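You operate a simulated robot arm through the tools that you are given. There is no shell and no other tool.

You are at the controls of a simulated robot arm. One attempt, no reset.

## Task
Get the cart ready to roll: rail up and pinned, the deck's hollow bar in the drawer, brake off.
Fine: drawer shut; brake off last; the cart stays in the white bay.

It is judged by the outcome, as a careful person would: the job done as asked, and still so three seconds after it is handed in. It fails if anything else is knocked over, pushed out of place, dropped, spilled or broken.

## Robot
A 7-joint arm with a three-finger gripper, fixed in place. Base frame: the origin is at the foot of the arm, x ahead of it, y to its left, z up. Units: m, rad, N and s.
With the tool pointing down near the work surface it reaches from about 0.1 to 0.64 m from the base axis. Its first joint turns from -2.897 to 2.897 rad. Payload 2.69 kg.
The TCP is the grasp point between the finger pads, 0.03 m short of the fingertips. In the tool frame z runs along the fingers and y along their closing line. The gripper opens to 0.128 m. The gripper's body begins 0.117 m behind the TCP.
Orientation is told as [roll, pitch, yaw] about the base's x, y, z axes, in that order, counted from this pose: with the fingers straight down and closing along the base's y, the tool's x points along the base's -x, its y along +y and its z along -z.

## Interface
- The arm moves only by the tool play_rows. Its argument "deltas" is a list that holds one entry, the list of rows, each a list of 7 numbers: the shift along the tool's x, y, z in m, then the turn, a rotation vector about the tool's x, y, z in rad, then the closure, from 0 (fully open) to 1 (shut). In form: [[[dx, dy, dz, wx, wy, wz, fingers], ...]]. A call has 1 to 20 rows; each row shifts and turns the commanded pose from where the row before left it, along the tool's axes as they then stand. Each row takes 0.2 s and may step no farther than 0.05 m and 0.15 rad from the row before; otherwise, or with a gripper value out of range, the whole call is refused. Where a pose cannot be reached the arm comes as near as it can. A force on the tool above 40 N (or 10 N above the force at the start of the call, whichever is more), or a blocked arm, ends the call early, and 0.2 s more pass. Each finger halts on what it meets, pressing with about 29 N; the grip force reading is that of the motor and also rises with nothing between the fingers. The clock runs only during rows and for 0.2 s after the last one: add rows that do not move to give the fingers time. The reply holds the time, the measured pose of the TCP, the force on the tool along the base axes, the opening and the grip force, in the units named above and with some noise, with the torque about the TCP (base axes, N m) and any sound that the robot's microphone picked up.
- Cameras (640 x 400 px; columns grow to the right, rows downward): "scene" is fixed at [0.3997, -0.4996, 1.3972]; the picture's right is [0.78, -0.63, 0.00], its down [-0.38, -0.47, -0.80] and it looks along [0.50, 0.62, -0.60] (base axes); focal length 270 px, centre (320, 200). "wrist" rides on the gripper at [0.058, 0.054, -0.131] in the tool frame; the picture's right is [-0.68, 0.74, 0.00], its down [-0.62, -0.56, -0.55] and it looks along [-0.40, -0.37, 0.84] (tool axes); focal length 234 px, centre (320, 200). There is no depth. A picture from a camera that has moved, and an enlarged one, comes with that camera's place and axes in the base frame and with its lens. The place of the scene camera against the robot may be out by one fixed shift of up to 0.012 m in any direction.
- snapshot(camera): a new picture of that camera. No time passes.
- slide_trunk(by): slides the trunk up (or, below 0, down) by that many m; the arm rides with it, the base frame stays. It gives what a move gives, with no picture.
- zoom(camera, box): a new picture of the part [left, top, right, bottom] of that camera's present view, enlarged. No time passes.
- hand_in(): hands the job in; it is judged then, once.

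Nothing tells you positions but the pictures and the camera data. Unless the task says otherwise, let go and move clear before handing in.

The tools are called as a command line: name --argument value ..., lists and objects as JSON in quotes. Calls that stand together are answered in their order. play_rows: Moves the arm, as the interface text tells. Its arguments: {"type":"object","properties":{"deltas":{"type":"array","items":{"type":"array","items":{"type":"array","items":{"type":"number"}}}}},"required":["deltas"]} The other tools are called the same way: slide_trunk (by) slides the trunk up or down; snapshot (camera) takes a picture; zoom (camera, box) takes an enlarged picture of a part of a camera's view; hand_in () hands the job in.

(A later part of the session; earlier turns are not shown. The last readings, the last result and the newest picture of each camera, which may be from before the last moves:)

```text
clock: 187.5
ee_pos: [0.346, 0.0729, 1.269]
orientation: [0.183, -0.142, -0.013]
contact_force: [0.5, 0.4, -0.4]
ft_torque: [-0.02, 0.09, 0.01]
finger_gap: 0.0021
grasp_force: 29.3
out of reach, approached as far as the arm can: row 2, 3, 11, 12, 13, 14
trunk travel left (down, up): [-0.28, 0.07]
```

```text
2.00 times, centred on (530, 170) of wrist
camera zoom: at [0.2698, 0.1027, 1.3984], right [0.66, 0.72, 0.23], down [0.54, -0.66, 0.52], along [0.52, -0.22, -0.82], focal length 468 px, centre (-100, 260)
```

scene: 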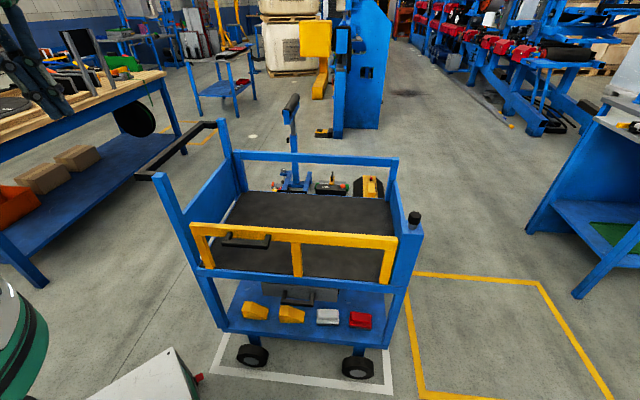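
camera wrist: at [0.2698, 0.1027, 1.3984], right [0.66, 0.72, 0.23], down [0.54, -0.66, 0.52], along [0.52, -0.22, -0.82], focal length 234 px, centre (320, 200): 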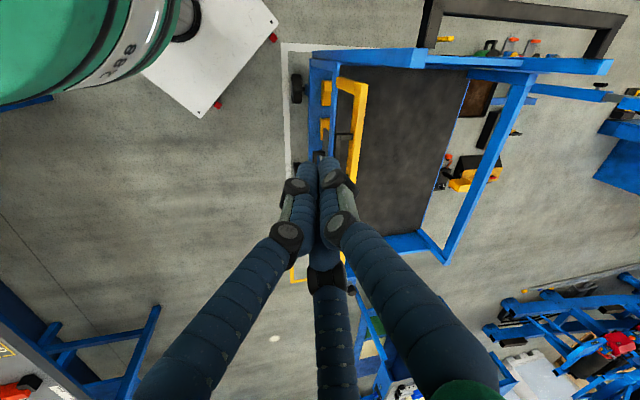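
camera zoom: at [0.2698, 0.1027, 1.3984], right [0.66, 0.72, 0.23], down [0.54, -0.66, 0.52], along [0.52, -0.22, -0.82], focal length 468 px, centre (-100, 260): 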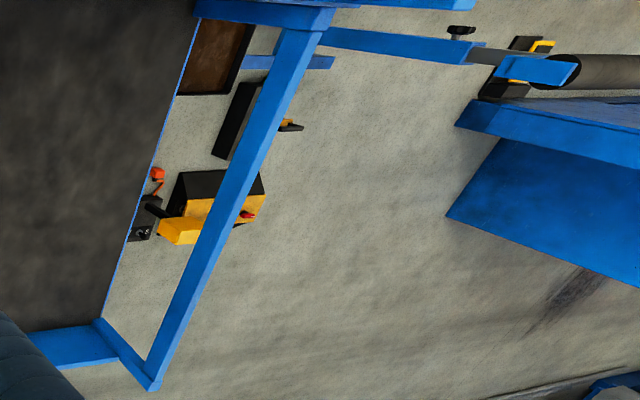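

Behind the left panel, near the push handle, I spot a yellow lever sticking out at the cart's left end, a likely hand brake. The wrist is in an awkward joint range, so I move out a bit and try to unwind it.

play_rows --deltas '[[[-0.04, 0, 0, 0, 0, 0, 1], [-0.04, 0, 0, 0, 0, 0, 1], [-0.04, 0, 0, 0, 0, 0, 1], [-0.04, 0, 0, 0, 0, 0, 1], [0, 0, 0, 0, 0, -0.15, 1], [0, 0, 0, 0, 0, -0.15, 1], [0, 0, 0, 0, 0, -0.15, 1], [0, 0, 0, 0, 0, -0.15, 1]]]'

snapshot --camera "scene"

snapshot --camera "wrist"

```text
clock: 189.3
ee_pos: [0.4837, 0.0813, 1.2759]
orientation: [0.064, -0.218, 0.593]
contact_force: [-0.3, 0.6, 0.2]
ft_torque: [0.0, -0.01, 0.02]
finger_gap: 0.0024
grasp_force: 29.0
out of reach, approached as far as the arm can: row 1, 2, 4
trunk travel left (down, up): [-0.28, 0.07]
```

```text
taken
```

scene: 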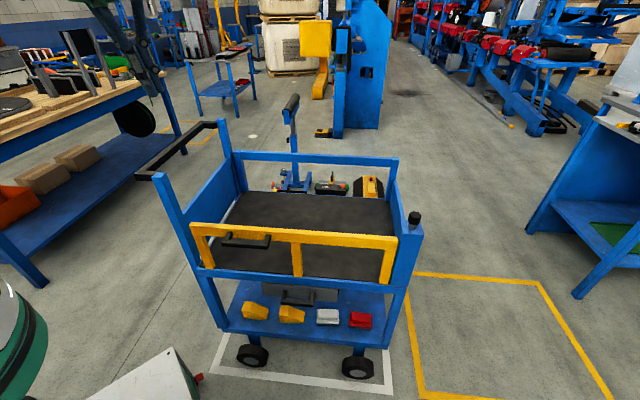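

```text
taken
camera wrist: at [0.3869, 0.0703, 1.3946], right [0.13, 0.97, 0.19], down [0.74, -0.22, 0.63], along [0.66, 0.06, -0.75], focal length 234 px, centre (320, 200)
```

wrist: 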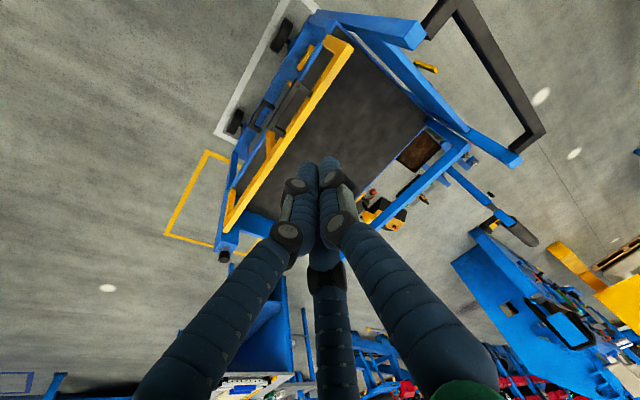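

The yellow lever shows again, sticking out from the left panel. I zoom in.

zoom --camera "wrist" --box '[360, 0, 560, 170]'

zoom --camera "wrist" --box '[400, 40, 460, 100]'

```text
2.35 times, centred on (460, 85) of wrist
camera zoom: at [0.3869, 0.0703, 1.3946], right [0.13, 0.97, 0.19], down [0.74, -0.22, 0.63], along [0.66, 0.06, -0.75], focal length 551 px, centre (-9, 471)
```

zoom: 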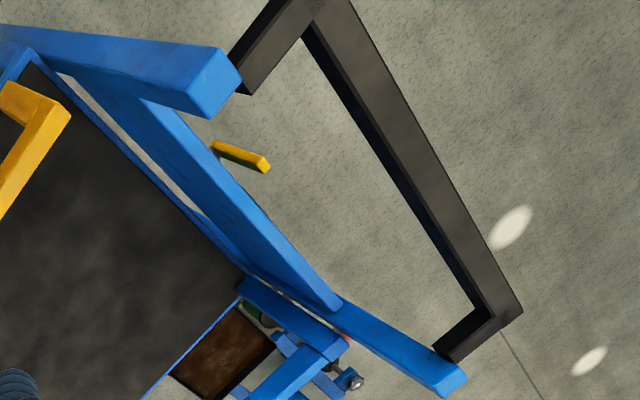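

```text
6.67 times, centred on (430, 70) of wrist
camera zoom: at [0.3869, 0.0703, 1.3946], right [0.13, 0.97, 0.19], down [0.74, -0.22, 0.63], along [0.66, 0.06, -0.75], focal length 1561 px, centre (-413, 1067)
```

zoom: 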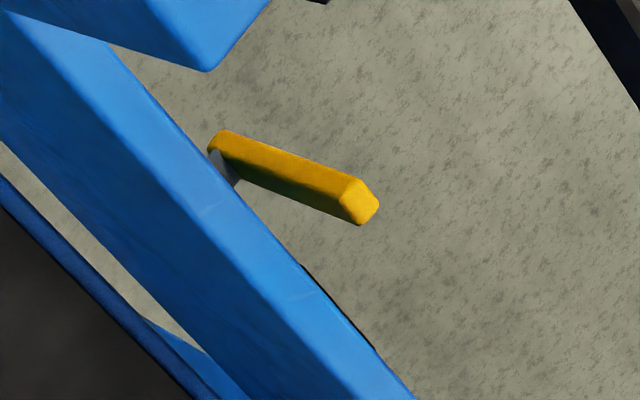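

There is a yellow lever on a grey pivot on the outside of the left panel, at about (0.59, 0.50), pointing up from z 0.63 to 0.75. That looks like the hand brake. I move the camera to the left side to see it properly.

play_rows --deltas '[[[-0.0054, 0.0409, 0, 0, 0, 0, 1], [-0.0054, 0.0409, 0, 0, 0, 0, 1], [-0.0054, 0.0409, 0, 0, 0, 0, 1], [-0.0054, 0.0409, 0, 0, 0, 0, 1], [-0.0054, 0.0409, 0, 0, 0, 0, 1], [-0.0054, 0.0409, 0, 0, 0, 0, 1], [-0.0054, 0.0409, 0, 0, 0, 0, 1], [-0.0054, 0.0409, 0, 0, 0, 0, 1], [-0.0054, 0.0409, 0, 0, 0, 0, 1], [-0.0054, 0.0409, 0, 0, 0, 0, 1]]]'

snapshot --camera "wrist"

snapshot --camera "scene"

```text
clock: 191.5
ee_pos: [0.4195, 0.2858, 1.1804]
orientation: [0.083, -0.228, 0.588]
contact_force: [-0.7, -0.4, 0.1]
ft_torque: [0.15, 0.05, 0.0]
finger_gap: 0.0021
grasp_force: 28.7
out of reach, approached as far as the arm can: row 1, 2, 3, 4, 5, 6, 7, 8, 9, 10
trunk travel left (down, up): [-0.28, 0.07]
```

```text
taken
camera wrist: at [0.3226, 0.2717, 1.298], right [0.13, 0.97, 0.21], down [0.74, -0.24, 0.63], along [0.66, 0.08, -0.75], focal length 234 px, centre (320, 200)
```

wrist: 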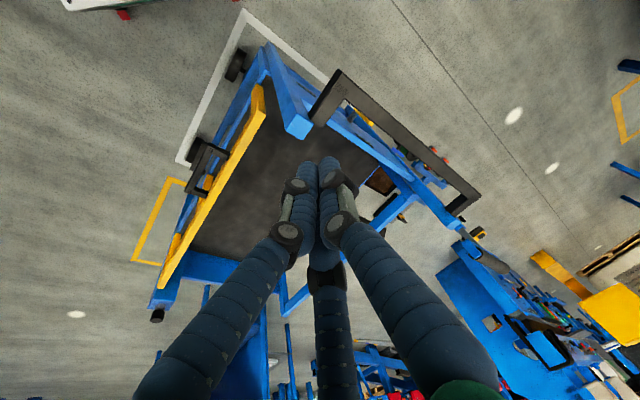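

```text
taken
```

scene: 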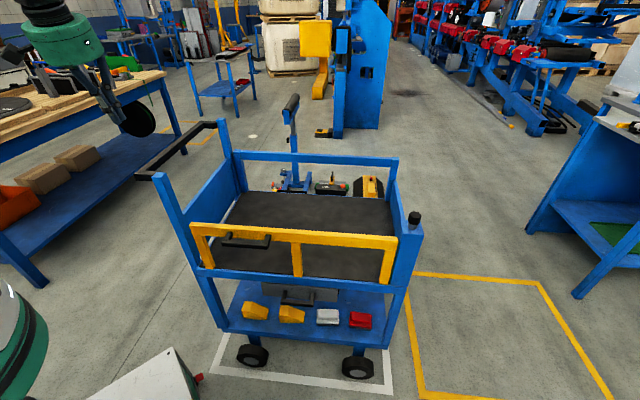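

The arm is running into a joint limit again above the left post. I go back out over free space and try to get the wrist upright there.

play_rows --deltas '[[[-0.02, 0, -0.035, 0, 0, 0, 1], [-0.02, -0.02, -0.02, 0, 0, 0, 1], [-0.02, -0.04, 0, 0, 0, 0, 1], [-0.02, -0.04, 0, 0, 0, 0, 1], [-0.02, -0.04, 0, 0, 0, 0, 1], [-0.02, -0.04, 0, 0, 0, 0, 1], [-0.02, -0.04, 0, 0, 0, 0, 1], [0, 0, 0, 0, 0, 0, 1]]]'

play_rows --deltas '[[[0, 0, 0, 0, 0.1, 0, 1], [0, 0, 0, 0, 0.1, 0, 1], [0, 0, 0, 0, 0, 0, 1]]]'

snapshot --camera "scene"

```text
clock: 193.3
ee_pos: [0.5998, 0.1772, 1.1717]
orientation: [0.063, -0.212, 0.591]
contact_force: [0.0, 0.6, -0.1]
ft_torque: [0.02, 0.02, 0.03]
finger_gap: 0.0024
grasp_force: 28.5
out of reach, approached as far as the arm can: row 1, 2, 3
trunk travel left (down, up): [-0.28, 0.07]
```

```text
clock: 194.1
ee_pos: [0.5988, 0.1776, 1.1723]
orientation: [0.062, -0.213, 0.589]
contact_force: [0.3, 0.3, -0.3]
ft_torque: [-0.05, -0.02, 0.03]
finger_gap: 0.0021
grasp_force: 28.5
out of reach, approached as far as the arm can: row 1, 2
trunk travel left (down, up): [-0.28, 0.07]
```

```text
taken
```

scene: 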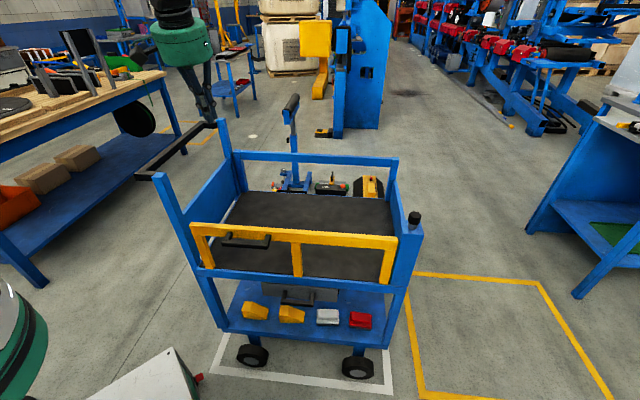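

play_rows --deltas '[[[-0.02, -0.03, 0, 0, 0, 0, 1], [-0.01, -0.04, 0, 0, 0, 0, 1], [-0.01, -0.04, 0, 0, 0, 0, 1], [-0.01, -0.04, 0, 0, 0, 0, 1], [-0.01, -0.04, 0, 0, 0, 0, 1], [-0.01, -0.04, 0, 0, 0, 0, 1], [0, 0, 0, 0, 0.08, 0, 1], [0, 0, 0, 0, 0.08, 0, 1], [0, 0, 0, 0, 0, 0, 1]]]'

snapshot --camera "scene"

```text
clock: 196.1
ee_pos: [0.7867, 0.0291, 1.1724]
orientation: [0.062, -0.213, 0.59]
contact_force: [0.0, 0.1, 0.0]
ft_torque: [-0.02, 0.01, 0.0]
finger_gap: 0.0023
grasp_force: 28.9
out of reach, approached as far as the arm can: row 7, 8
trunk travel left (down, up): [-0.28, 0.07]
```

```text
taken
```

scene: 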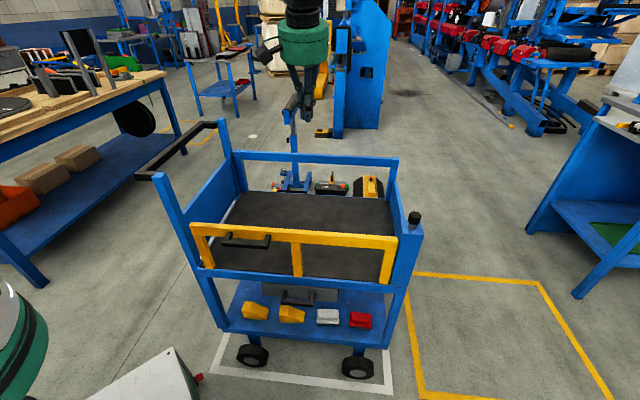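

play_rows --deltas '[[[0, 0, 0, -0.039, 0.06, 0.012, 1], [0, 0, 0, -0.039, 0.06, 0.012, 1], [0, 0, 0, 0, 0, 0, 1]]]'

play_rows --deltas '[[[0, 0, 0, 0.07, 0.048, -0.012, 1], [0, 0, 0, 0.07, 0.048, -0.012, 1], [0, 0, 0, 0, 0, 0, 1]]]'

```text
clock: 196.9
ee_pos: [0.7798, 0.0293, 1.1706]
orientation: [0.166, -0.125, 0.574]
contact_force: [-1.4, 0.2, 1.9]
ft_torque: [-0.06, -0.19, -0.01]
finger_gap: 0.002
grasp_force: 29.3
out of reach, approached as far as the arm can: row 2
trunk travel left (down, up): [-0.28, 0.07]
```

```text
clock: 197.7
ee_pos: [0.7831, 0.0293, 1.1671]
orientation: [0.167, -0.122, 0.574]
contact_force: [-0.4, -0.7, -0.3]
ft_torque: [-0.02, 0.07, -0.01]
finger_gap: 0.0021
grasp_force: 28.7
out of reach, approached as far as the arm can: row 1, 2
trunk travel left (down, up): [-0.28, 0.07]
```

play_rows --deltas '[[[0.035, 0.02, 0, 0, 0, 0, 1], [0.035, 0.02, 0, 0, 0, 0, 1], [0.035, 0.02, 0, 0, 0, 0, 1], [0.035, 0.02, 0, 0, 0, 0, 1], [0, 0, 0, 0.07, 0.048, 0, 1], [0, 0, 0, 0.07, 0.048, 0, 1], [0, 0, 0, 0, 0, 0, 1]]]'

play_rows --deltas '[[[0, 0, 0, 0, 0, 0.12, 1], [0, 0, 0, 0, 0, 0.12, 1], [0, 0, 0, 0, 0, 0.12, 1], [0, 0, 0, 0, 0, 0.12, 1], [0, 0, 0, 0, 0, 0, 1]]]'

snapshot --camera "wrist"

```text
clock: 199.3
ee_pos: [0.6202, 0.0189, 1.1635]
orientation: [0.133, -0.1, 0.578]
contact_force: [-0.2, -0.4, 1.0]
ft_torque: [-0.02, -0.02, -0.03]
finger_gap: 0.0023
grasp_force: 28.6
out of reach, approached as far as the arm can: row 6
trunk travel left (down, up): [-0.28, 0.07]
```

```text
clock: 200.5
ee_pos: [0.6216, 0.0198, 1.1629]
orientation: [0.166, -0.029, 0.099]
contact_force: [-0.1, 0.3, -1.0]
ft_torque: [0.04, -0.03, 0.01]
finger_gap: 0.0021
grasp_force: 29.1
trunk travel left (down, up): [-0.28, 0.07]
```

```text
taken
camera wrist: at [0.557, 0.044, 1.3002], right [0.6, 0.79, 0.14], down [0.66, -0.58, 0.47], along [0.45, -0.18, -0.87], focal length 234 px, centre (320, 200)
```

wrist: 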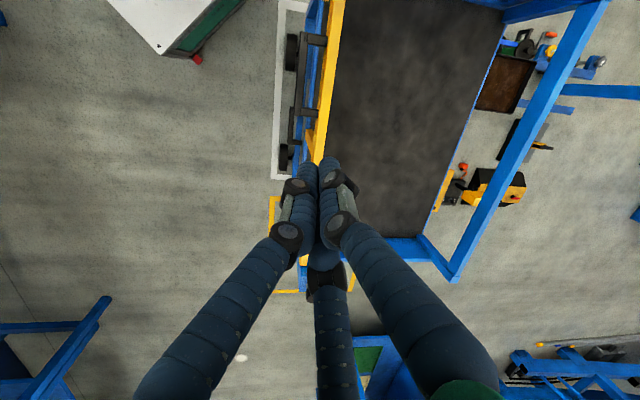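

play_rows --deltas '[[[0.01, -0.045, 0, 0, 0, 0, 1], [0.01, -0.045, 0, 0, 0, 0, 1], [0.01, -0.045, 0, 0, 0, 0, 1], [0.01, -0.045, 0, 0, 0, 0, 1], [0.01, -0.045, 0, 0, 0, 0, 1], [0.01, -0.045, 0, 0, 0, 0, 1], [0, 0, 0, 0.06, 0, 0, 1], [0, 0, 0, 0.06, 0, 0, 1], [0, 0, 0, 0.05, 0, 0, 1], [0, 0, 0, 0, 0, 0, 1]]]'

snapshot --camera "scene"

```text
clock: 202.7
ee_pos: [0.5745, -0.2323, 1.0907]
orientation: [0.167, -0.032, 0.102]
contact_force: [0.1, -0.7, 0.0]
ft_torque: [0.02, 0.03, -0.02]
finger_gap: 0.0023
grasp_force: 29.2
out of reach, approached as far as the arm can: row 4, 5, 6, 7, 8
trunk travel left (down, up): [-0.28, 0.07]
```

```text
taken
```

scene: 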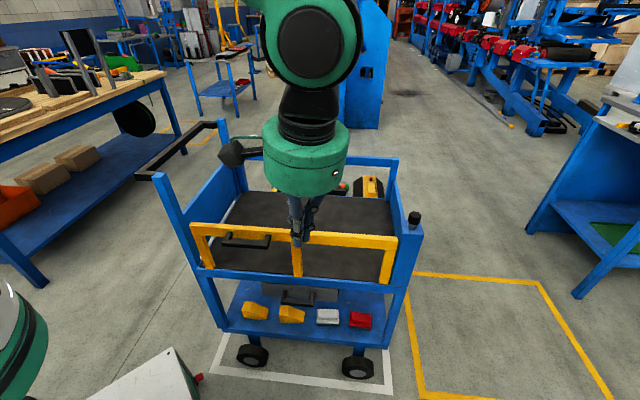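

play_rows --deltas '[[[0, 0.02, -0.02, 0, 0, 0, 1], [0, 0.02, -0.02, 0, 0, 0, 1], [0, 0.02, -0.02, 0, 0, 0, 1], [0, 0, 0, 0, 0, 0.15, 1], [0, 0, 0, 0, 0, 0.15, 1], [0, 0, 0, 0, 0, 0.15, 1], [0, 0, 0, 0, 0, 0.15, 1], [0, 0, 0, 0, 0, 0, 1], [0, 0, 0, 0.06, 0, 0, 1], [0, 0, 0, 0.06, 0, 0, 1], [0, 0, 0, 0, 0, 0, 1]]]'

snapshot --camera "scene"

```text
clock: 205.1
ee_pos: [0.5407, -0.2154, 1.0424]
orientation: [0.117, 0.039, -0.495]
contact_force: [-0.2, 0.3, -0.5]
ft_torque: [0.03, 0.01, 0.03]
finger_gap: 0.0022
grasp_force: 28.7
out of reach, approached as far as the arm can: row 1, 2, 3, 4, 9, 10
trunk travel left (down, up): [-0.28, 0.07]
```

```text
taken
```

scene: 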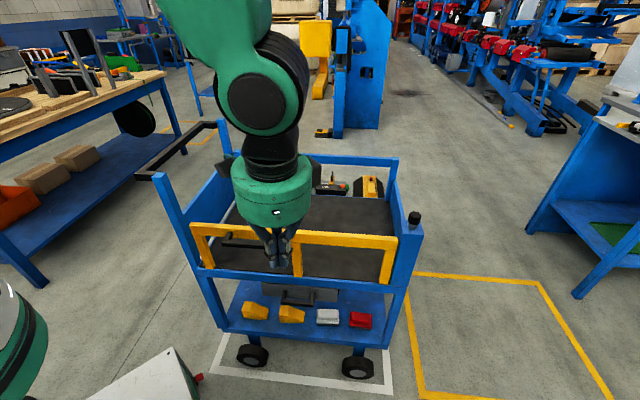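

play_rows --deltas '[[[0, 0, -0.03, 0, 0, 0, 1], [0, 0, -0.03, 0, 0, 0, 1], [0, 0, -0.03, 0, 0, 0, 1], [0, 0, 0, 0, 0, 0, 1]]]'

play_rows --deltas '[[[0, 0, 0, 0.05, 0, 0, 1], [0, 0, 0, 0.05, 0, 0, 1], [0, 0, 0, 0, 0, 0, 1]]]'

```text
clock: 206.1
ee_pos: [0.5137, -0.211, 1.0705]
orientation: [0.121, 0.038, -0.496]
contact_force: [-0.4, 1.0, 0.4]
ft_torque: [-0.01, -0.01, 0.03]
finger_gap: 0.0022
grasp_force: 29.6
out of reach, approached as far as the arm can: row 1, 2, 3
trunk travel left (down, up): [-0.28, 0.07]
```

```text
clock: 206.9
ee_pos: [0.5146, -0.21, 1.0703]
orientation: [0.12, 0.039, -0.496]
contact_force: [-0.5, -0.3, 0.0]
ft_torque: [-0.01, 0.02, -0.04]
finger_gap: 0.0021
grasp_force: 29.0
out of reach, approached as far as the arm can: row 1
trunk travel left (down, up): [-0.28, 0.07]
```

I think the wrist has flipped over around the forearm during the shelf work. I unwind it by going back to the sideways-pointing pose I used for the drawer, from which the tool came upright before.

play_rows --deltas '[[[0, 0, 0, 0, 0, 0.145, 1], [0, 0, 0, 0, 0, 0.145, 1], [0, 0, 0, -0.145, 0, 0, 1], [0, 0, 0, -0.145, 0, 0, 1], [0, 0, 0, -0.145, 0, 0, 1], [0, 0, 0, -0.145, 0, 0, 1], [0, 0, 0, -0.145, 0, 0, 1], [0, 0, 0, -0.145, 0, 0, 1], [0, 0, 0, -0.145, 0, 0, 1], [0, 0, 0, -0.145, 0, 0, 1], [0, 0, 0, -0.145, 0, 0, 1], [0, 0, 0, 0, 0, 0, 1]]]'

snapshot --camera "scene"

```text
clock: 209.5
ee_pos: [0.5035, -0.2065, 1.053]
orientation: [1.419, 0.055, -0.641]
contact_force: [0.6, -0.8, 1.5]
ft_torque: [0.02, -0.02, 0.03]
finger_gap: 0.0024
grasp_force: 28.9
out of reach, approached as far as the arm can: row 1, 2
trunk travel left (down, up): [-0.28, 0.07]
```

```text
taken
```

scene: 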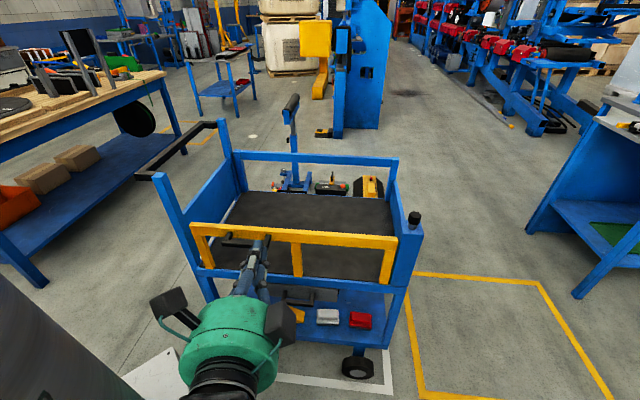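

play_rows --deltas '[[[0, 0, 0, 0.142, 0, 0, 1], [0, 0, 0, 0.142, 0, 0, 1], [0, 0, 0, 0.142, 0, 0, 1], [0, 0, 0, 0.142, 0, 0, 1], [0, 0, 0, 0.142, 0, 0, 1], [0, 0, 0, 0.142, 0, 0, 1], [0, 0, 0, 0.142, 0, 0, 1], [0, 0, 0, 0.142, 0, 0, 1], [0, 0, 0, 0.142, 0, 0, 1], [0, 0, 0, 0.142, 0, 0, 1], [0, 0, 0, 0, 0, 0, 1]]]'

play_rows --deltas '[[[0, 0, -0.04, 0, 0, 0, 1], [0, 0, -0.04, 0, 0, 0, 1], [0, 0, 0, 0, 0, -0.12, 1], [0, 0, 0, 0, 0, -0.12, 1], [0, 0, 0, 0, 0, -0.12, 1], [0, 0, 0, 0, 0, -0.12, 1], [0, 0, 0, 0, 0, -0.12, 1], [0, 0, 0, 0, 0, 0, 1]]]'

snapshot --camera "scene"

```text
clock: 211.9
ee_pos: [0.496, -0.2157, 1.0474]
orientation: [0.11, 0.055, -0.631]
contact_force: [0.7, -1.6, -0.5]
ft_torque: [0.05, 0.06, -0.01]
finger_gap: 0.0023
grasp_force: 29.1
out of reach, approached as far as the arm can: row 10
trunk travel left (down, up): [-0.28, 0.07]
```

```text
clock: 213.7
ee_pos: [0.4801, -0.2149, 1.0818]
orientation: [0.123, -0.019, -0.034]
contact_force: [-1.0, 0.5, -0.4]
ft_torque: [0.03, -0.03, 0.02]
finger_gap: 0.0023
grasp_force: 28.9
out of reach, approached as far as the arm can: row 1, 2
trunk travel left (down, up): [-0.28, 0.07]
```

```text
taken
```

scene: 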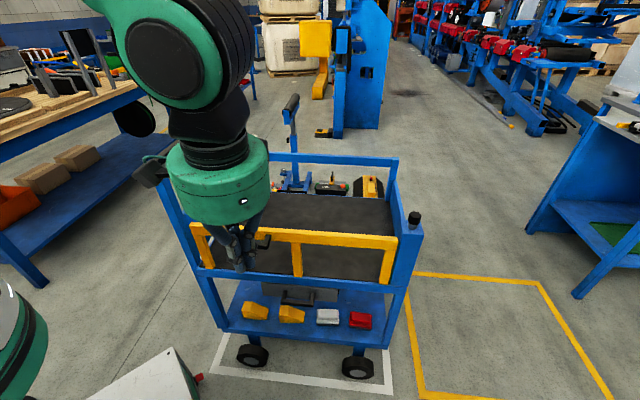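

play_rows --deltas '[[[0, 0, 0, 0.02, 0, 0, 1], [0, 0, 0, 0.02, 0, 0, 1], [0, 0, 0, 0.02, 0, 0, 1], [0, 0, 0, 0.02, 0, 0, 1], [0, 0, 0, 0.02, 0, 0, 1], [0, 0, 0, 0.02, 0, 0, 1], [0, 0, 0, 0, 0, 0, 1]]]'

slide_trunk --by -0.28

snapshot --camera "scene"

```text
clock: 215.3
ee_pos: [0.4807, -0.2149, 1.0825]
orientation: [0.125, -0.019, -0.037]
contact_force: [-0.5, -0.1, -0.1]
ft_torque: [0.02, 0.03, 0.02]
finger_gap: 0.0022
grasp_force: 29.0
out of reach, approached as far as the arm can: row 3, 6
trunk travel left (down, up): [-0.28, 0.07]
```

```text
clock: 218.1
ee_pos: [0.4803, -0.2148, 0.8011]
orientation: [0.123, -0.02, -0.037]
contact_force: [-0.5, 0.3, -0.8]
ft_torque: [-0.02, -0.04, 0.01]
finger_gap: 0.0023
grasp_force: 29.1
trunk travel left (down, up): [0.0, 0.35]
```

```text
taken
```

scene: 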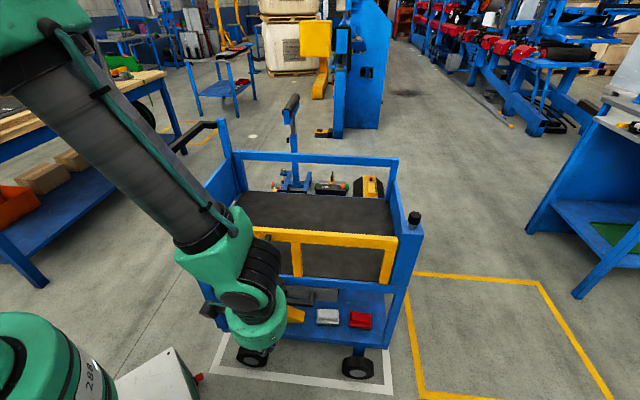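

play_rows --deltas '[[[0, 0, -0.04, 0, 0, 0, 1], [0, 0, -0.04, 0, 0, 0, 1], [0, 0, -0.04, 0, 0, 0, 1], [0, 0, 0, 0, 0, 0, 1]]]'

play_rows --deltas '[[[0, 0, 0.04, 0, 0, 0, 1], [0, 0, 0.04, 0, 0, 0, 1], [0, 0, 0.04, 0, 0, 0, 1], [0, 0, 0, 0.06, 0, 0, 1], [0, 0, 0, 0.06, 0, 0, 1], [0, 0, 0, 0, 0, 0, 1]]]'

```text
clock: 219.1
ee_pos: [0.4526, -0.2107, 0.8542]
orientation: [0.139, -0.037, -0.04]
contact_force: [-0.3, -0.5, -0.5]
ft_torque: [0.01, -0.01, 0.02]
finger_gap: 0.0023
grasp_force: 29.3
out of reach, approached as far as the arm can: row 1, 2, 3
trunk travel left (down, up): [0.0, 0.35]
```

```text
clock: 220.5
ee_pos: [0.4559, -0.195, 0.7331]
orientation: [0.065, -0.019, -0.038]
contact_force: [-0.3, 1.1, -0.4]
ft_torque: [0.04, 0.02, -0.02]
finger_gap: 0.0024
grasp_force: 28.7
out of reach, approached as far as the arm can: row 5
trunk travel left (down, up): [0.0, 0.35]
```

snapshot --camera "scene"

snapshot --camera "wrist"

```text
taken
```

scene: 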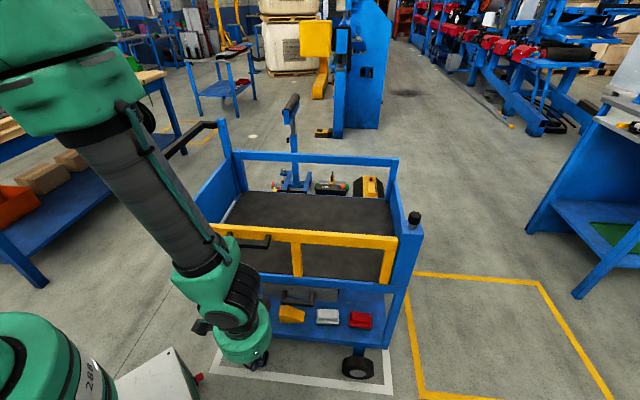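

```text
taken
camera wrist: at [0.3967, -0.1487, 0.8662], right [0.7, 0.71, 0.06], down [0.58, -0.62, 0.52], along [0.41, -0.33, -0.85], focal length 234 px, centre (320, 200)
```

wrist: 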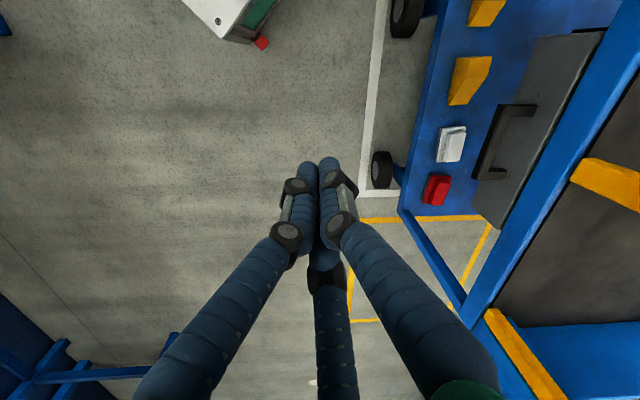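

The tool can't come upright in this wrist configuration, but pointing outward-left works, and that is what I need for the lever. I raise the trunk and go that way, above the cart's posts.

slide_trunk --by 0.35

play_rows --deltas '[[[0, 0, 0, -0.1, 0, 0, 1], [0, 0, 0, -0.1, 0, 0, 1], [0, 0, 0, -0.1, 0, 0, 1], [0, 0, 0, -0.1, 0, 0, 1], [0, 0, 0, -0.1, 0, 0, 1], [0, 0, 0, -0.1, 0, 0, 1], [0, 0, 0, -0.1, 0, 0, 1], [0, 0, 0, 0, 0, 0, 1]]]'

snapshot --camera "scene"

snapshot --camera "wrist"

```text
clock: 223.9
ee_pos: [0.4564, -0.196, 1.0828]
orientation: [0.065, -0.019, -0.037]
contact_force: [0.9, -0.5, 0.2]
ft_torque: [0.03, 0.0, 0.01]
finger_gap: 0.0026
grasp_force: 28.6
trunk travel left (down, up): [-0.35, 0.0]
```

```text
clock: 225.7
ee_pos: [0.455, -0.1959, 1.0836]
orientation: [0.765, -0.021, -0.036]
contact_force: [0.2, -0.1, 0.0]
ft_torque: [0.03, -0.01, 0.04]
finger_gap: 0.0023
grasp_force: 29.0
trunk travel left (down, up): [-0.35, 0.0]
```

```text
taken
```

scene: 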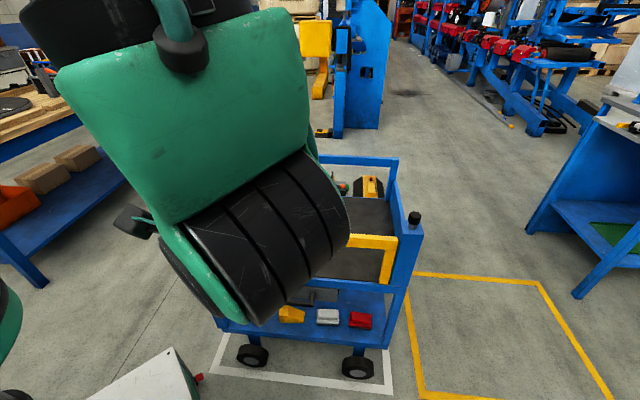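

```text
taken
camera wrist: at [0.3929, -0.2462, 1.2138], right [0.69, 0.51, 0.52], down [0.59, -0.81, 0.02], along [0.43, 0.3, -0.85], focal length 234 px, centre (320, 200)
```

wrist: 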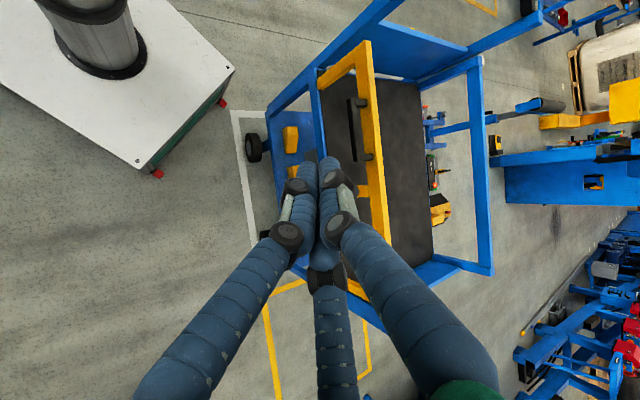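

play_rows --deltas '[[[0, 0.0277, -0.0288, 0, 0, 0, 1], [0, 0.0277, -0.0288, 0, 0, 0, 1], [0, 0.0277, -0.0288, 0, 0, 0, 1], [0, 0.0288, 0.0277, 0, 0, 0, 1], [0, 0.0288, 0.0277, 0, 0, 0, 1], [0, 0.0288, 0.0277, 0, 0, 0, 1], [0, 0.0288, 0.0277, 0, 0, 0, 1], [0, 0.0288, 0.0277, 0, 0, 0, 1], [0, 0.0288, 0.0277, 0, 0, 0, 1], [0, 0.0288, 0.0277, 0, 0, 0, 1], [0, 0.0288, 0.0277, 0, 0, 0, 1]]]'

snapshot --camera "wrist"

```text
clock: 228.1
ee_pos: [0.4658, 0.1251, 1.2016]
orientation: [0.765, -0.02, -0.037]
contact_force: [-0.4, 1.0, 0.3]
ft_torque: [-0.04, 0.02, 0.01]
finger_gap: 0.002
grasp_force: 28.9
trunk travel left (down, up): [-0.35, 0.0]
```

```text
taken
camera wrist: at [0.4023, 0.0751, 1.3329], right [0.69, 0.51, 0.52], down [0.59, -0.81, 0.02], along [0.43, 0.29, -0.85], focal length 234 px, centre (320, 200)
```

wrist: 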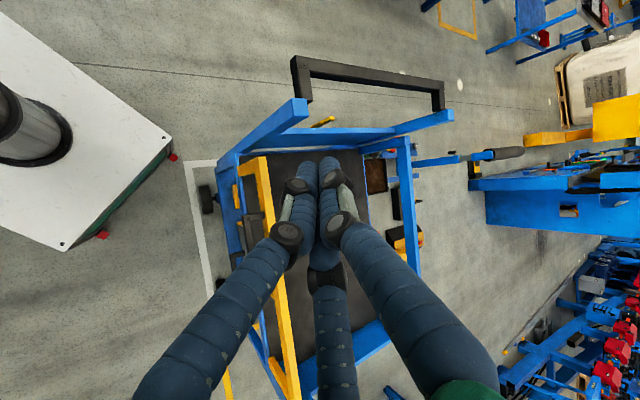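

No limit this way. I continue left above the handle and look down at the lever.

play_rows --deltas '[[[0.004, 0.0288, 0.0277, 0, 0, 0, 1], [0.004, 0.0288, 0.0277, 0, 0, 0, 1], [0.004, 0.0288, 0.0277, 0, 0, 0, 1], [0.004, 0.0288, 0.0277, 0, 0, 0, 1], [0.004, 0.0288, 0.0277, 0, 0, 0, 1], [0.004, 0.0288, 0.0277, 0, 0, 0, 1], [0.004, 0.0288, 0.0277, 0, 0, 0, 1]]]'

snapshot --camera "wrist"

snapshot --camera "scene"

```text
clock: 229.7
ee_pos: [0.4473, 0.4057, 1.2008]
orientation: [0.762, -0.019, -0.036]
contact_force: [0.9, 0.8, -0.4]
ft_torque: [0.02, 0.02, 0.0]
finger_gap: 0.0021
grasp_force: 28.9
trunk travel left (down, up): [-0.35, 0.0]
```

```text
taken
camera wrist: at [0.3839, 0.3561, 1.3319], right [0.69, 0.51, 0.52], down [0.59, -0.81, 0.02], along [0.43, 0.29, -0.85], focal length 234 px, centre (320, 200)
```

wrist: 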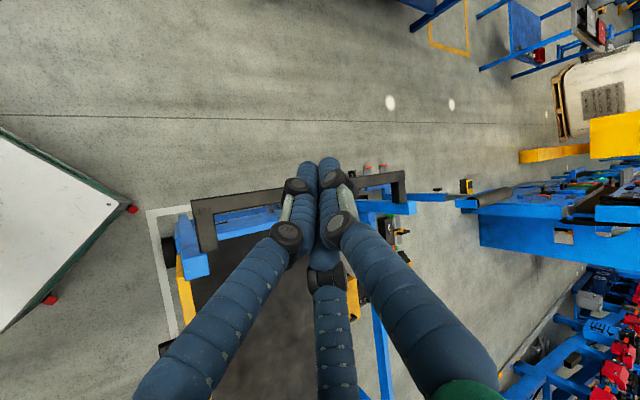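

```text
taken
```

scene: 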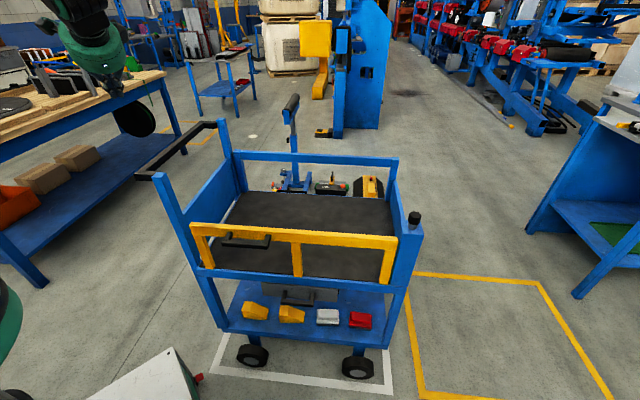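

The left side is reachable like this. I move outside the handle and turn the tool to point at the lever, nearly horizontally, still high up.

play_rows --deltas '[[[0.0233, 0.0205, 0.019, 0, 0, 0, 1], [0.0233, 0.0205, 0.019, 0, 0, 0, 1], [0.0233, 0.0205, 0.019, 0, 0, 0, 1], [0.0233, 0.0205, 0.019, 0, 0, 0, 1], [0, 0, 0, -0.0585, -0.0981, 0.0578, 1], [0, 0, 0, -0.0585, -0.0981, 0.0578, 1], [0, 0, 0, -0.0585, -0.0981, 0.0578, 1], [0, 0, 0, -0.0585, -0.0981, 0.0578, 1], [0, 0, 0, -0.0585, -0.0981, 0.0578, 1], [0, 0, 0, -0.0585, -0.0981, 0.0578, 1], [0, 0, 0, -0.0585, -0.0981, 0.0578, 1], [0, 0, 0, -0.0585, -0.0981, 0.0578, 1], [0, 0, 0, -0.0585, -0.0981, 0.0578, 1], [0, 0, 0, 0, 0, 0, 1]]]'

snapshot --camera "wrist"

snapshot --camera "scene"

```text
clock: 232.7
ee_pos: [0.3577, 0.5192, 1.2023]
orientation: [1.35, 0.002, -1.048]
contact_force: [-0.4, 0.6, -0.3]
ft_torque: [0.02, -0.01, -0.02]
finger_gap: 0.0023
grasp_force: 28.9
trunk travel left (down, up): [-0.35, 0.0]
```

```text
taken
camera wrist: at [0.2284, 0.5124, 1.2827], right [0.48, -0.51, 0.72], down [-0.26, -0.86, -0.43], along [0.84, 0.02, -0.55], focal length 234 px, centre (320, 200)
```

wrist: 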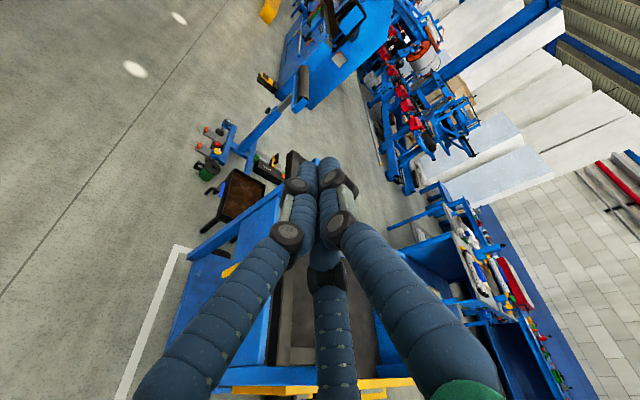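

```text
taken
```

scene: 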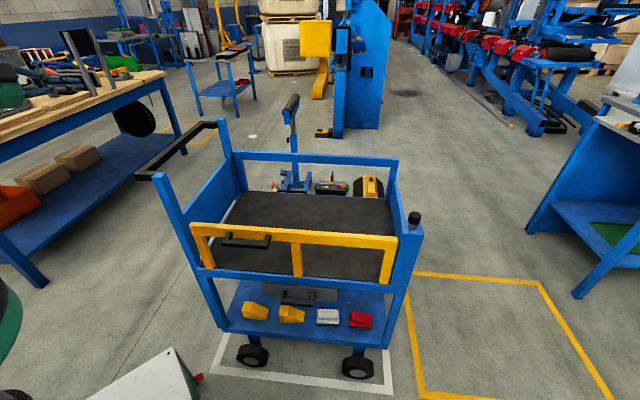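

That worked. I lower the trunk in steps, outside the handle.

slide_trunk --by -0.2

snapshot --camera "wrist"

slide_trunk --by -0.15

snapshot --camera "wrist"

```text
clock: 234.9
ee_pos: [0.3579, 0.5191, 1.0015]
orientation: [1.35, 0.002, -1.047]
contact_force: [0.1, -0.2, -0.1]
ft_torque: [-0.02, 0.02, -0.01]
finger_gap: 0.0022
grasp_force: 29.0
trunk travel left (down, up): [-0.15, 0.2]
```

```text
taken
camera wrist: at [0.2286, 0.512, 1.083], right [0.48, -0.51, 0.72], down [-0.26, -0.86, -0.43], along [0.84, 0.02, -0.55], focal length 234 px, centre (320, 200)
```

wrist: 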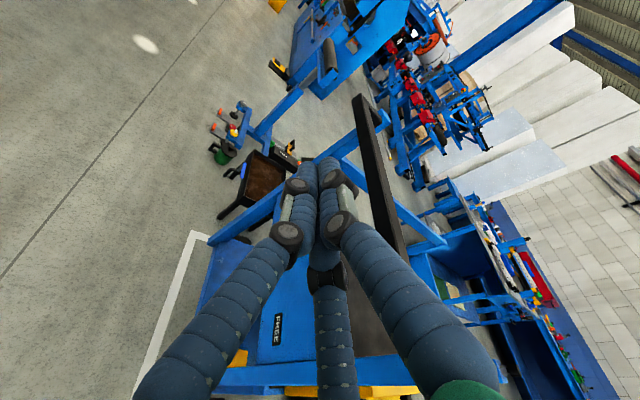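

```text
clock: 236.6
ee_pos: [0.3582, 0.5193, 0.8505]
orientation: [1.35, 0.001, -1.046]
contact_force: [0.0, 0.3, -0.2]
ft_torque: [0.01, 0.0, 0.0]
finger_gap: 0.002
grasp_force: 29.1
trunk travel left (down, up): [0.0, 0.35]
```

```text
taken
camera wrist: at [0.2287, 0.5121, 0.9331], right [0.48, -0.51, 0.72], down [-0.26, -0.86, -0.43], along [0.84, 0.02, -0.55], focal length 234 px, centre (320, 200)
```

wrist: 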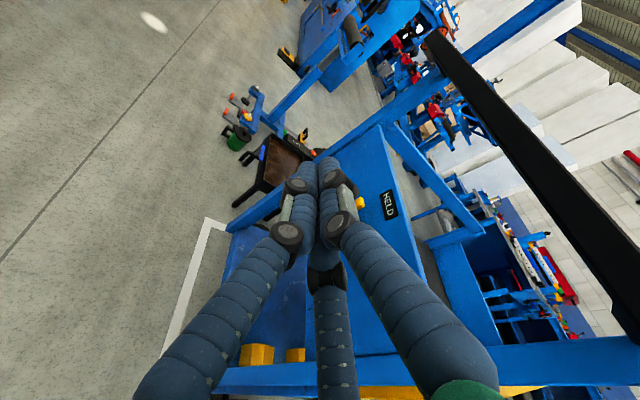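

The panel carries the labels HELD, above the lever, and FREE, on the robot's side of it at the pivot's height. The lever points up at HELD, so it must swing down 90° toward the robot, to FREE. I turn the tool to come at it from outside and look closer.

play_rows --deltas '[[[0, 0, 0, 0, -0.1278, 0.0287, 1], [0, 0, 0, 0, -0.1278, 0.0287, 1], [0, 0, 0, 0, -0.1278, 0.0287, 1], [0, 0, 0, 0, 0, 0, 1]]]'

snapshot --camera "wrist"

```text
clock: 237.6
ee_pos: [0.3585, 0.5202, 0.8521]
orientation: [1.348, 0.002, -1.442]
contact_force: [-0.9, -0.3, -0.3]
ft_torque: [0.06, 0.02, -0.03]
finger_gap: 0.0022
grasp_force: 28.9
trunk travel left (down, up): [0.0, 0.35]
```

```text
taken
camera wrist: at [0.2354, 0.5625, 0.9328], right [0.25, -0.65, 0.72], down [-0.57, -0.69, -0.43], along [0.78, -0.3, -0.55], focal length 234 px, centre (320, 200)
```

wrist: 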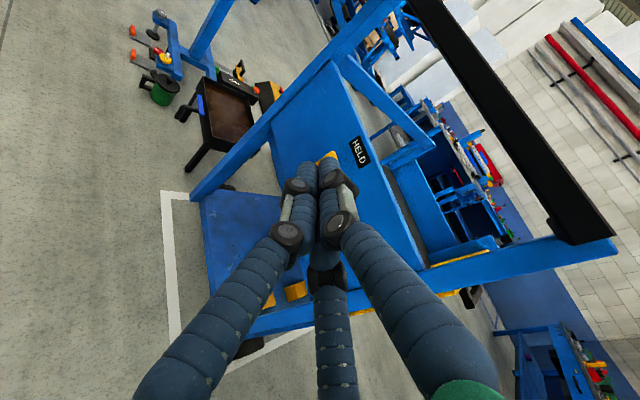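

play_rows --deltas '[[[0, 0, 0, 0, -0.1278, 0.0287, 1], [0, 0, 0, 0, -0.1278, 0.0287, 1], [0, 0, 0, 0, -0.1278, 0.0287, 1], [0, 0.03, 0, 0, 0, 0, 1], [0, 0.03, 0, 0, 0, 0, 1], [0.04, 0, 0, 0, 0, 0, 1], [0.04, 0, 0, 0, 0, 0, 1], [0, 0, 0, 0, 0, 0, 1]]]'

snapshot --camera "wrist"

```text
clock: 239.4
ee_pos: [0.3924, 0.5937, 0.9086]
orientation: [1.35, 0.0, -1.832]
contact_force: [0.1, 0.4, -0.5]
ft_torque: [0.0, -0.04, 0.01]
finger_gap: 0.0023
grasp_force: 29.1
trunk travel left (down, up): [0.0, 0.35]
```

```text
taken
camera wrist: at [0.2949, 0.6797, 0.991], right [-0.02, -0.7, 0.72], down [-0.8, -0.42, -0.43], along [0.6, -0.58, -0.55], focal length 234 px, centre (320, 200)
```

wrist: 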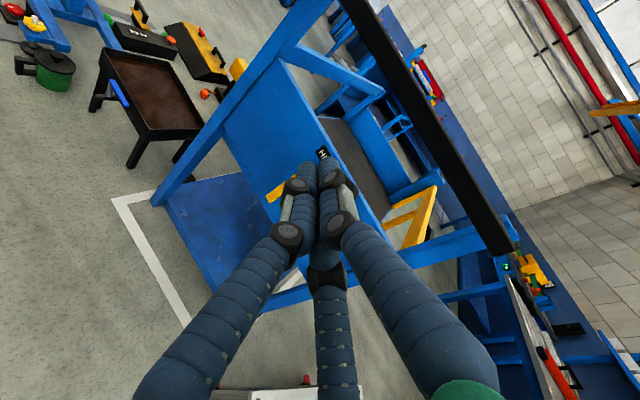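

play_rows --deltas '[[[-0.0287, -0.0037, -0.0164, 0, 0, 0, 1], [-0.0287, -0.0037, -0.0164, 0, 0, 0, 1], [-0.0287, -0.0037, -0.0164, 0, 0, 0, 1], [0, 0, 0, 0, 0, 0, 1]]]'

snapshot --camera "wrist"

zoom --camera "wrist" --box '[180, 60, 380, 220]'

```text
clock: 240.6
ee_pos: [0.3471, 0.5004, 0.8935]
orientation: [1.356, -0.03, -1.887]
contact_force: [0.4, 0.6, 0.0]
ft_torque: [0.01, 0.07, 0.02]
finger_gap: 0.0021
grasp_force: 29.4
trunk travel left (down, up): [0.0, 0.35]
stopped in row 4: the arm was blocked; the commanded pose is now the measured one
```

```text
taken
camera wrist: at [0.256, 0.5946, 0.9716], right [-0.05, -0.67, 0.74], down [-0.82, -0.39, -0.42], along [0.57, -0.63, -0.53], focal length 234 px, centre (320, 200)
```

wrist: 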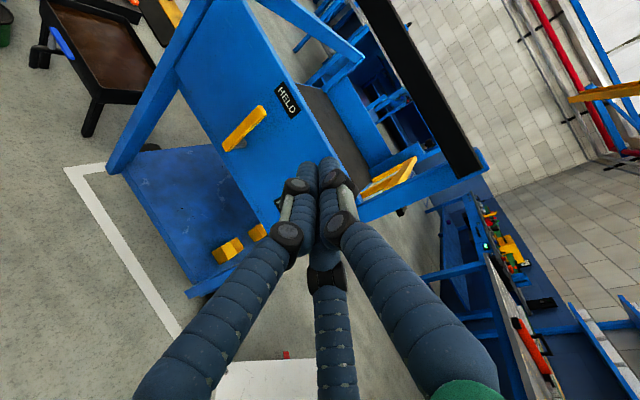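

```text
2.50 times, centred on (280, 140) of wrist
camera zoom: at [0.256, 0.5946, 0.9716], right [-0.05, -0.67, 0.74], down [-0.82, -0.39, -0.42], along [0.57, -0.63, -0.53], focal length 585 px, centre (420, 350)
```

zoom: 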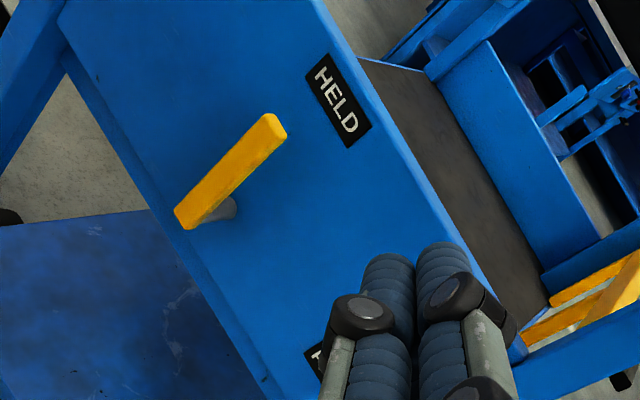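

Now it's clear: the lever pivots at about (n 0.754, z 0.675) and stands up at HELD; FREE is toward the robot. I'll put the closed fingers on its far side and sweep it down toward FREE. First the approach point outside.

play_rows --deltas '[[[0.0203, -0.0177, 0.0144, 0, 0, 0, 1], [0.0203, -0.0177, 0.0144, 0, 0, 0, 1], [0.0203, -0.0177, 0.0144, 0, 0, 0, 1], [0.0203, -0.0177, 0.0144, 0, 0, 0, 1], [0.0203, -0.0177, 0.0144, 0, 0, 0, 1], [0, 0, 0, 0, 0, 0, 1]]]'

snapshot --camera "wrist"

zoom --camera "wrist" --box '[200, 80, 400, 240]'

snapshot --camera "scene"

```text
clock: 242.0
ee_pos: [0.4235, 0.5803, 0.7869]
orientation: [1.356, -0.032, -1.882]
contact_force: [0.0, -0.8, -0.9]
ft_torque: [-0.01, 0.01, -0.01]
finger_gap: 0.002
grasp_force: 29.6
trunk travel left (down, up): [0.0, 0.35]
```

```text
taken
camera wrist: at [0.3314, 0.6741, 0.8658], right [-0.05, -0.67, 0.74], down [-0.82, -0.4, -0.42], along [0.57, -0.63, -0.53], focal length 234 px, centre (320, 200)
```

wrist: 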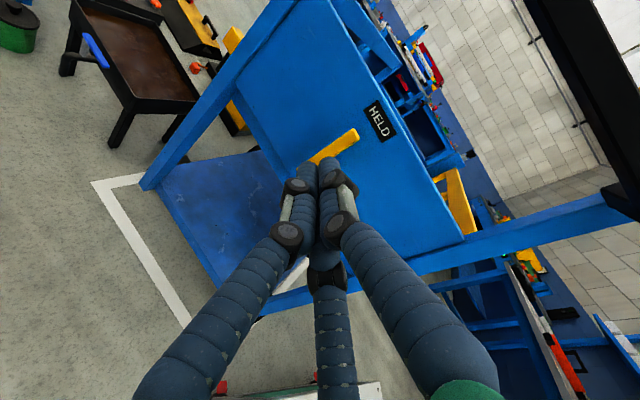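

```text
2.50 times, centred on (300, 160) of wrist
camera zoom: at [0.3314, 0.6741, 0.8658], right [-0.05, -0.67, 0.74], down [-0.82, -0.4, -0.42], along [0.57, -0.63, -0.53], focal length 585 px, centre (370, 300)
```

zoom: 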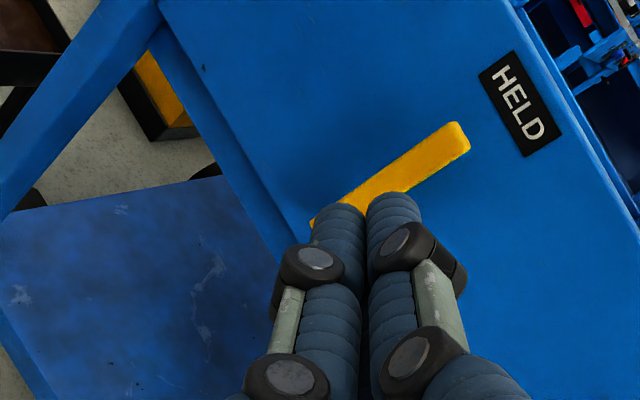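

```text
taken
```

scene: 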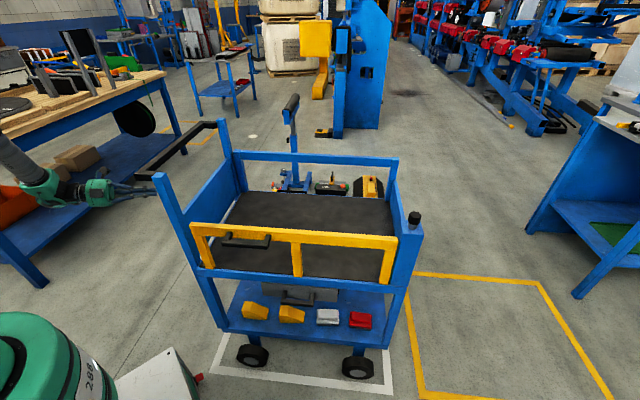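

play_rows --deltas '[[[0, 0, 0.035, 0, 0, 0, 1], [0, 0, 0.035, 0, 0, 0, 1], [0, 0, 0.035, 0, 0, 0, 1], [0, 0, 0.035, 0, 0, 0, 1], [0, 0, 0, 0, 0, 0, 1]]]'

snapshot --camera "wrist"

zoom --camera "wrist" --box '[200, 80, 400, 240]'

```text
clock: 243.2
ee_pos: [0.5543, 0.5376, 0.7583]
orientation: [1.356, -0.032, -1.883]
contact_force: [-0.2, 0.0, -0.8]
ft_torque: [-0.03, -0.02, 0.0]
finger_gap: 0.002
grasp_force: 29.0
trunk travel left (down, up): [0.0, 0.35]
```

```text
taken
camera wrist: at [0.4618, 0.6306, 0.8371], right [-0.05, -0.67, 0.74], down [-0.82, -0.4, -0.42], along [0.57, -0.63, -0.53], focal length 234 px, centre (320, 200)
```

wrist: 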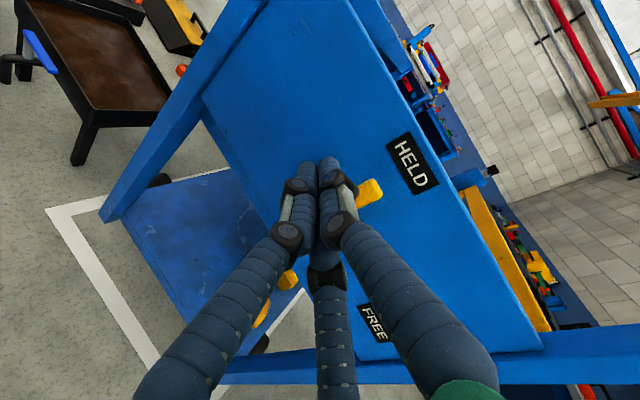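

```text
2.50 times, centred on (300, 160) of wrist
camera zoom: at [0.4618, 0.6306, 0.8371], right [-0.05, -0.67, 0.74], down [-0.82, -0.4, -0.42], along [0.57, -0.63, -0.53], focal length 585 px, centre (370, 300)
```

zoom: 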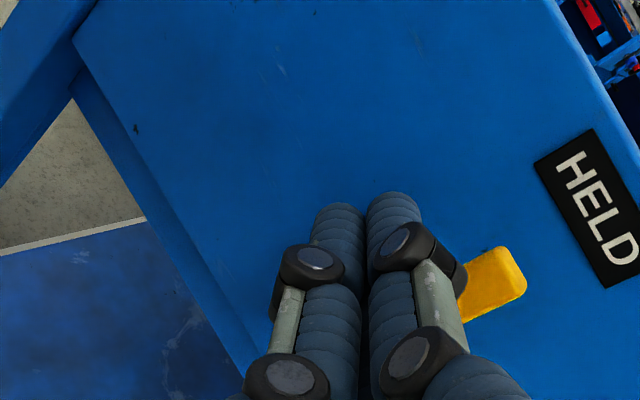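

play_rows --deltas '[[[0, 0, 0.022, 0, 0, 0, 1], [0, 0, 0.022, 0, 0, 0, 1], [0, 0, 0.018, 0, 0, 0, 1], [0, 0, 0, 0, 0, 0, 1]]]'

snapshot --camera "wrist"

snapshot --camera "scene"

```text
clock: 244.2
ee_pos: [0.6114, 0.519, 0.7468]
orientation: [1.356, -0.032, -1.884]
contact_force: [-0.2, -0.3, 0.8]
ft_torque: [-0.01, -0.01, 0.0]
finger_gap: 0.0021
grasp_force: 28.6
trunk travel left (down, up): [0.0, 0.35]
```

```text
taken
camera wrist: at [0.519, 0.6115, 0.8243], right [-0.05, -0.67, 0.74], down [-0.82, -0.4, -0.42], along [0.57, -0.63, -0.53], focal length 234 px, centre (320, 200)
```

wrist: 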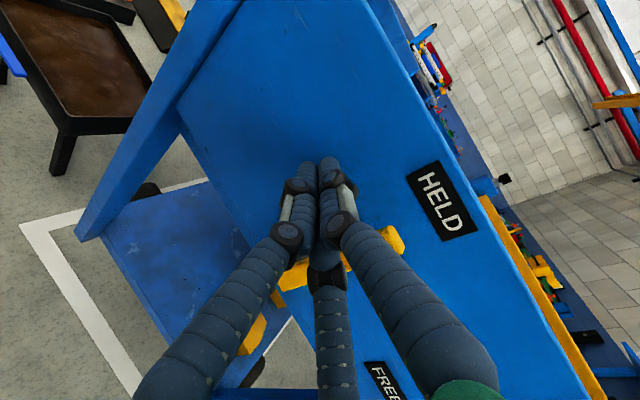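

```text
taken
```

scene: 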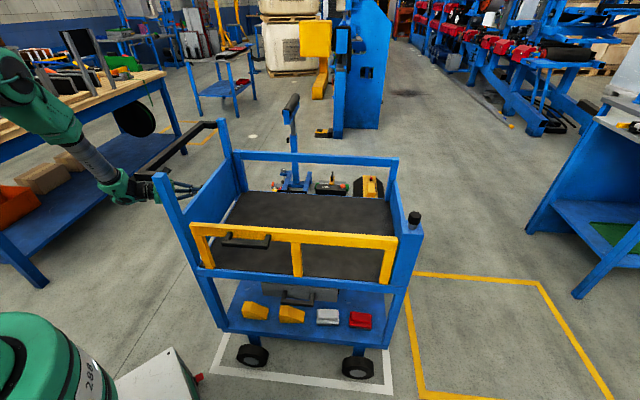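

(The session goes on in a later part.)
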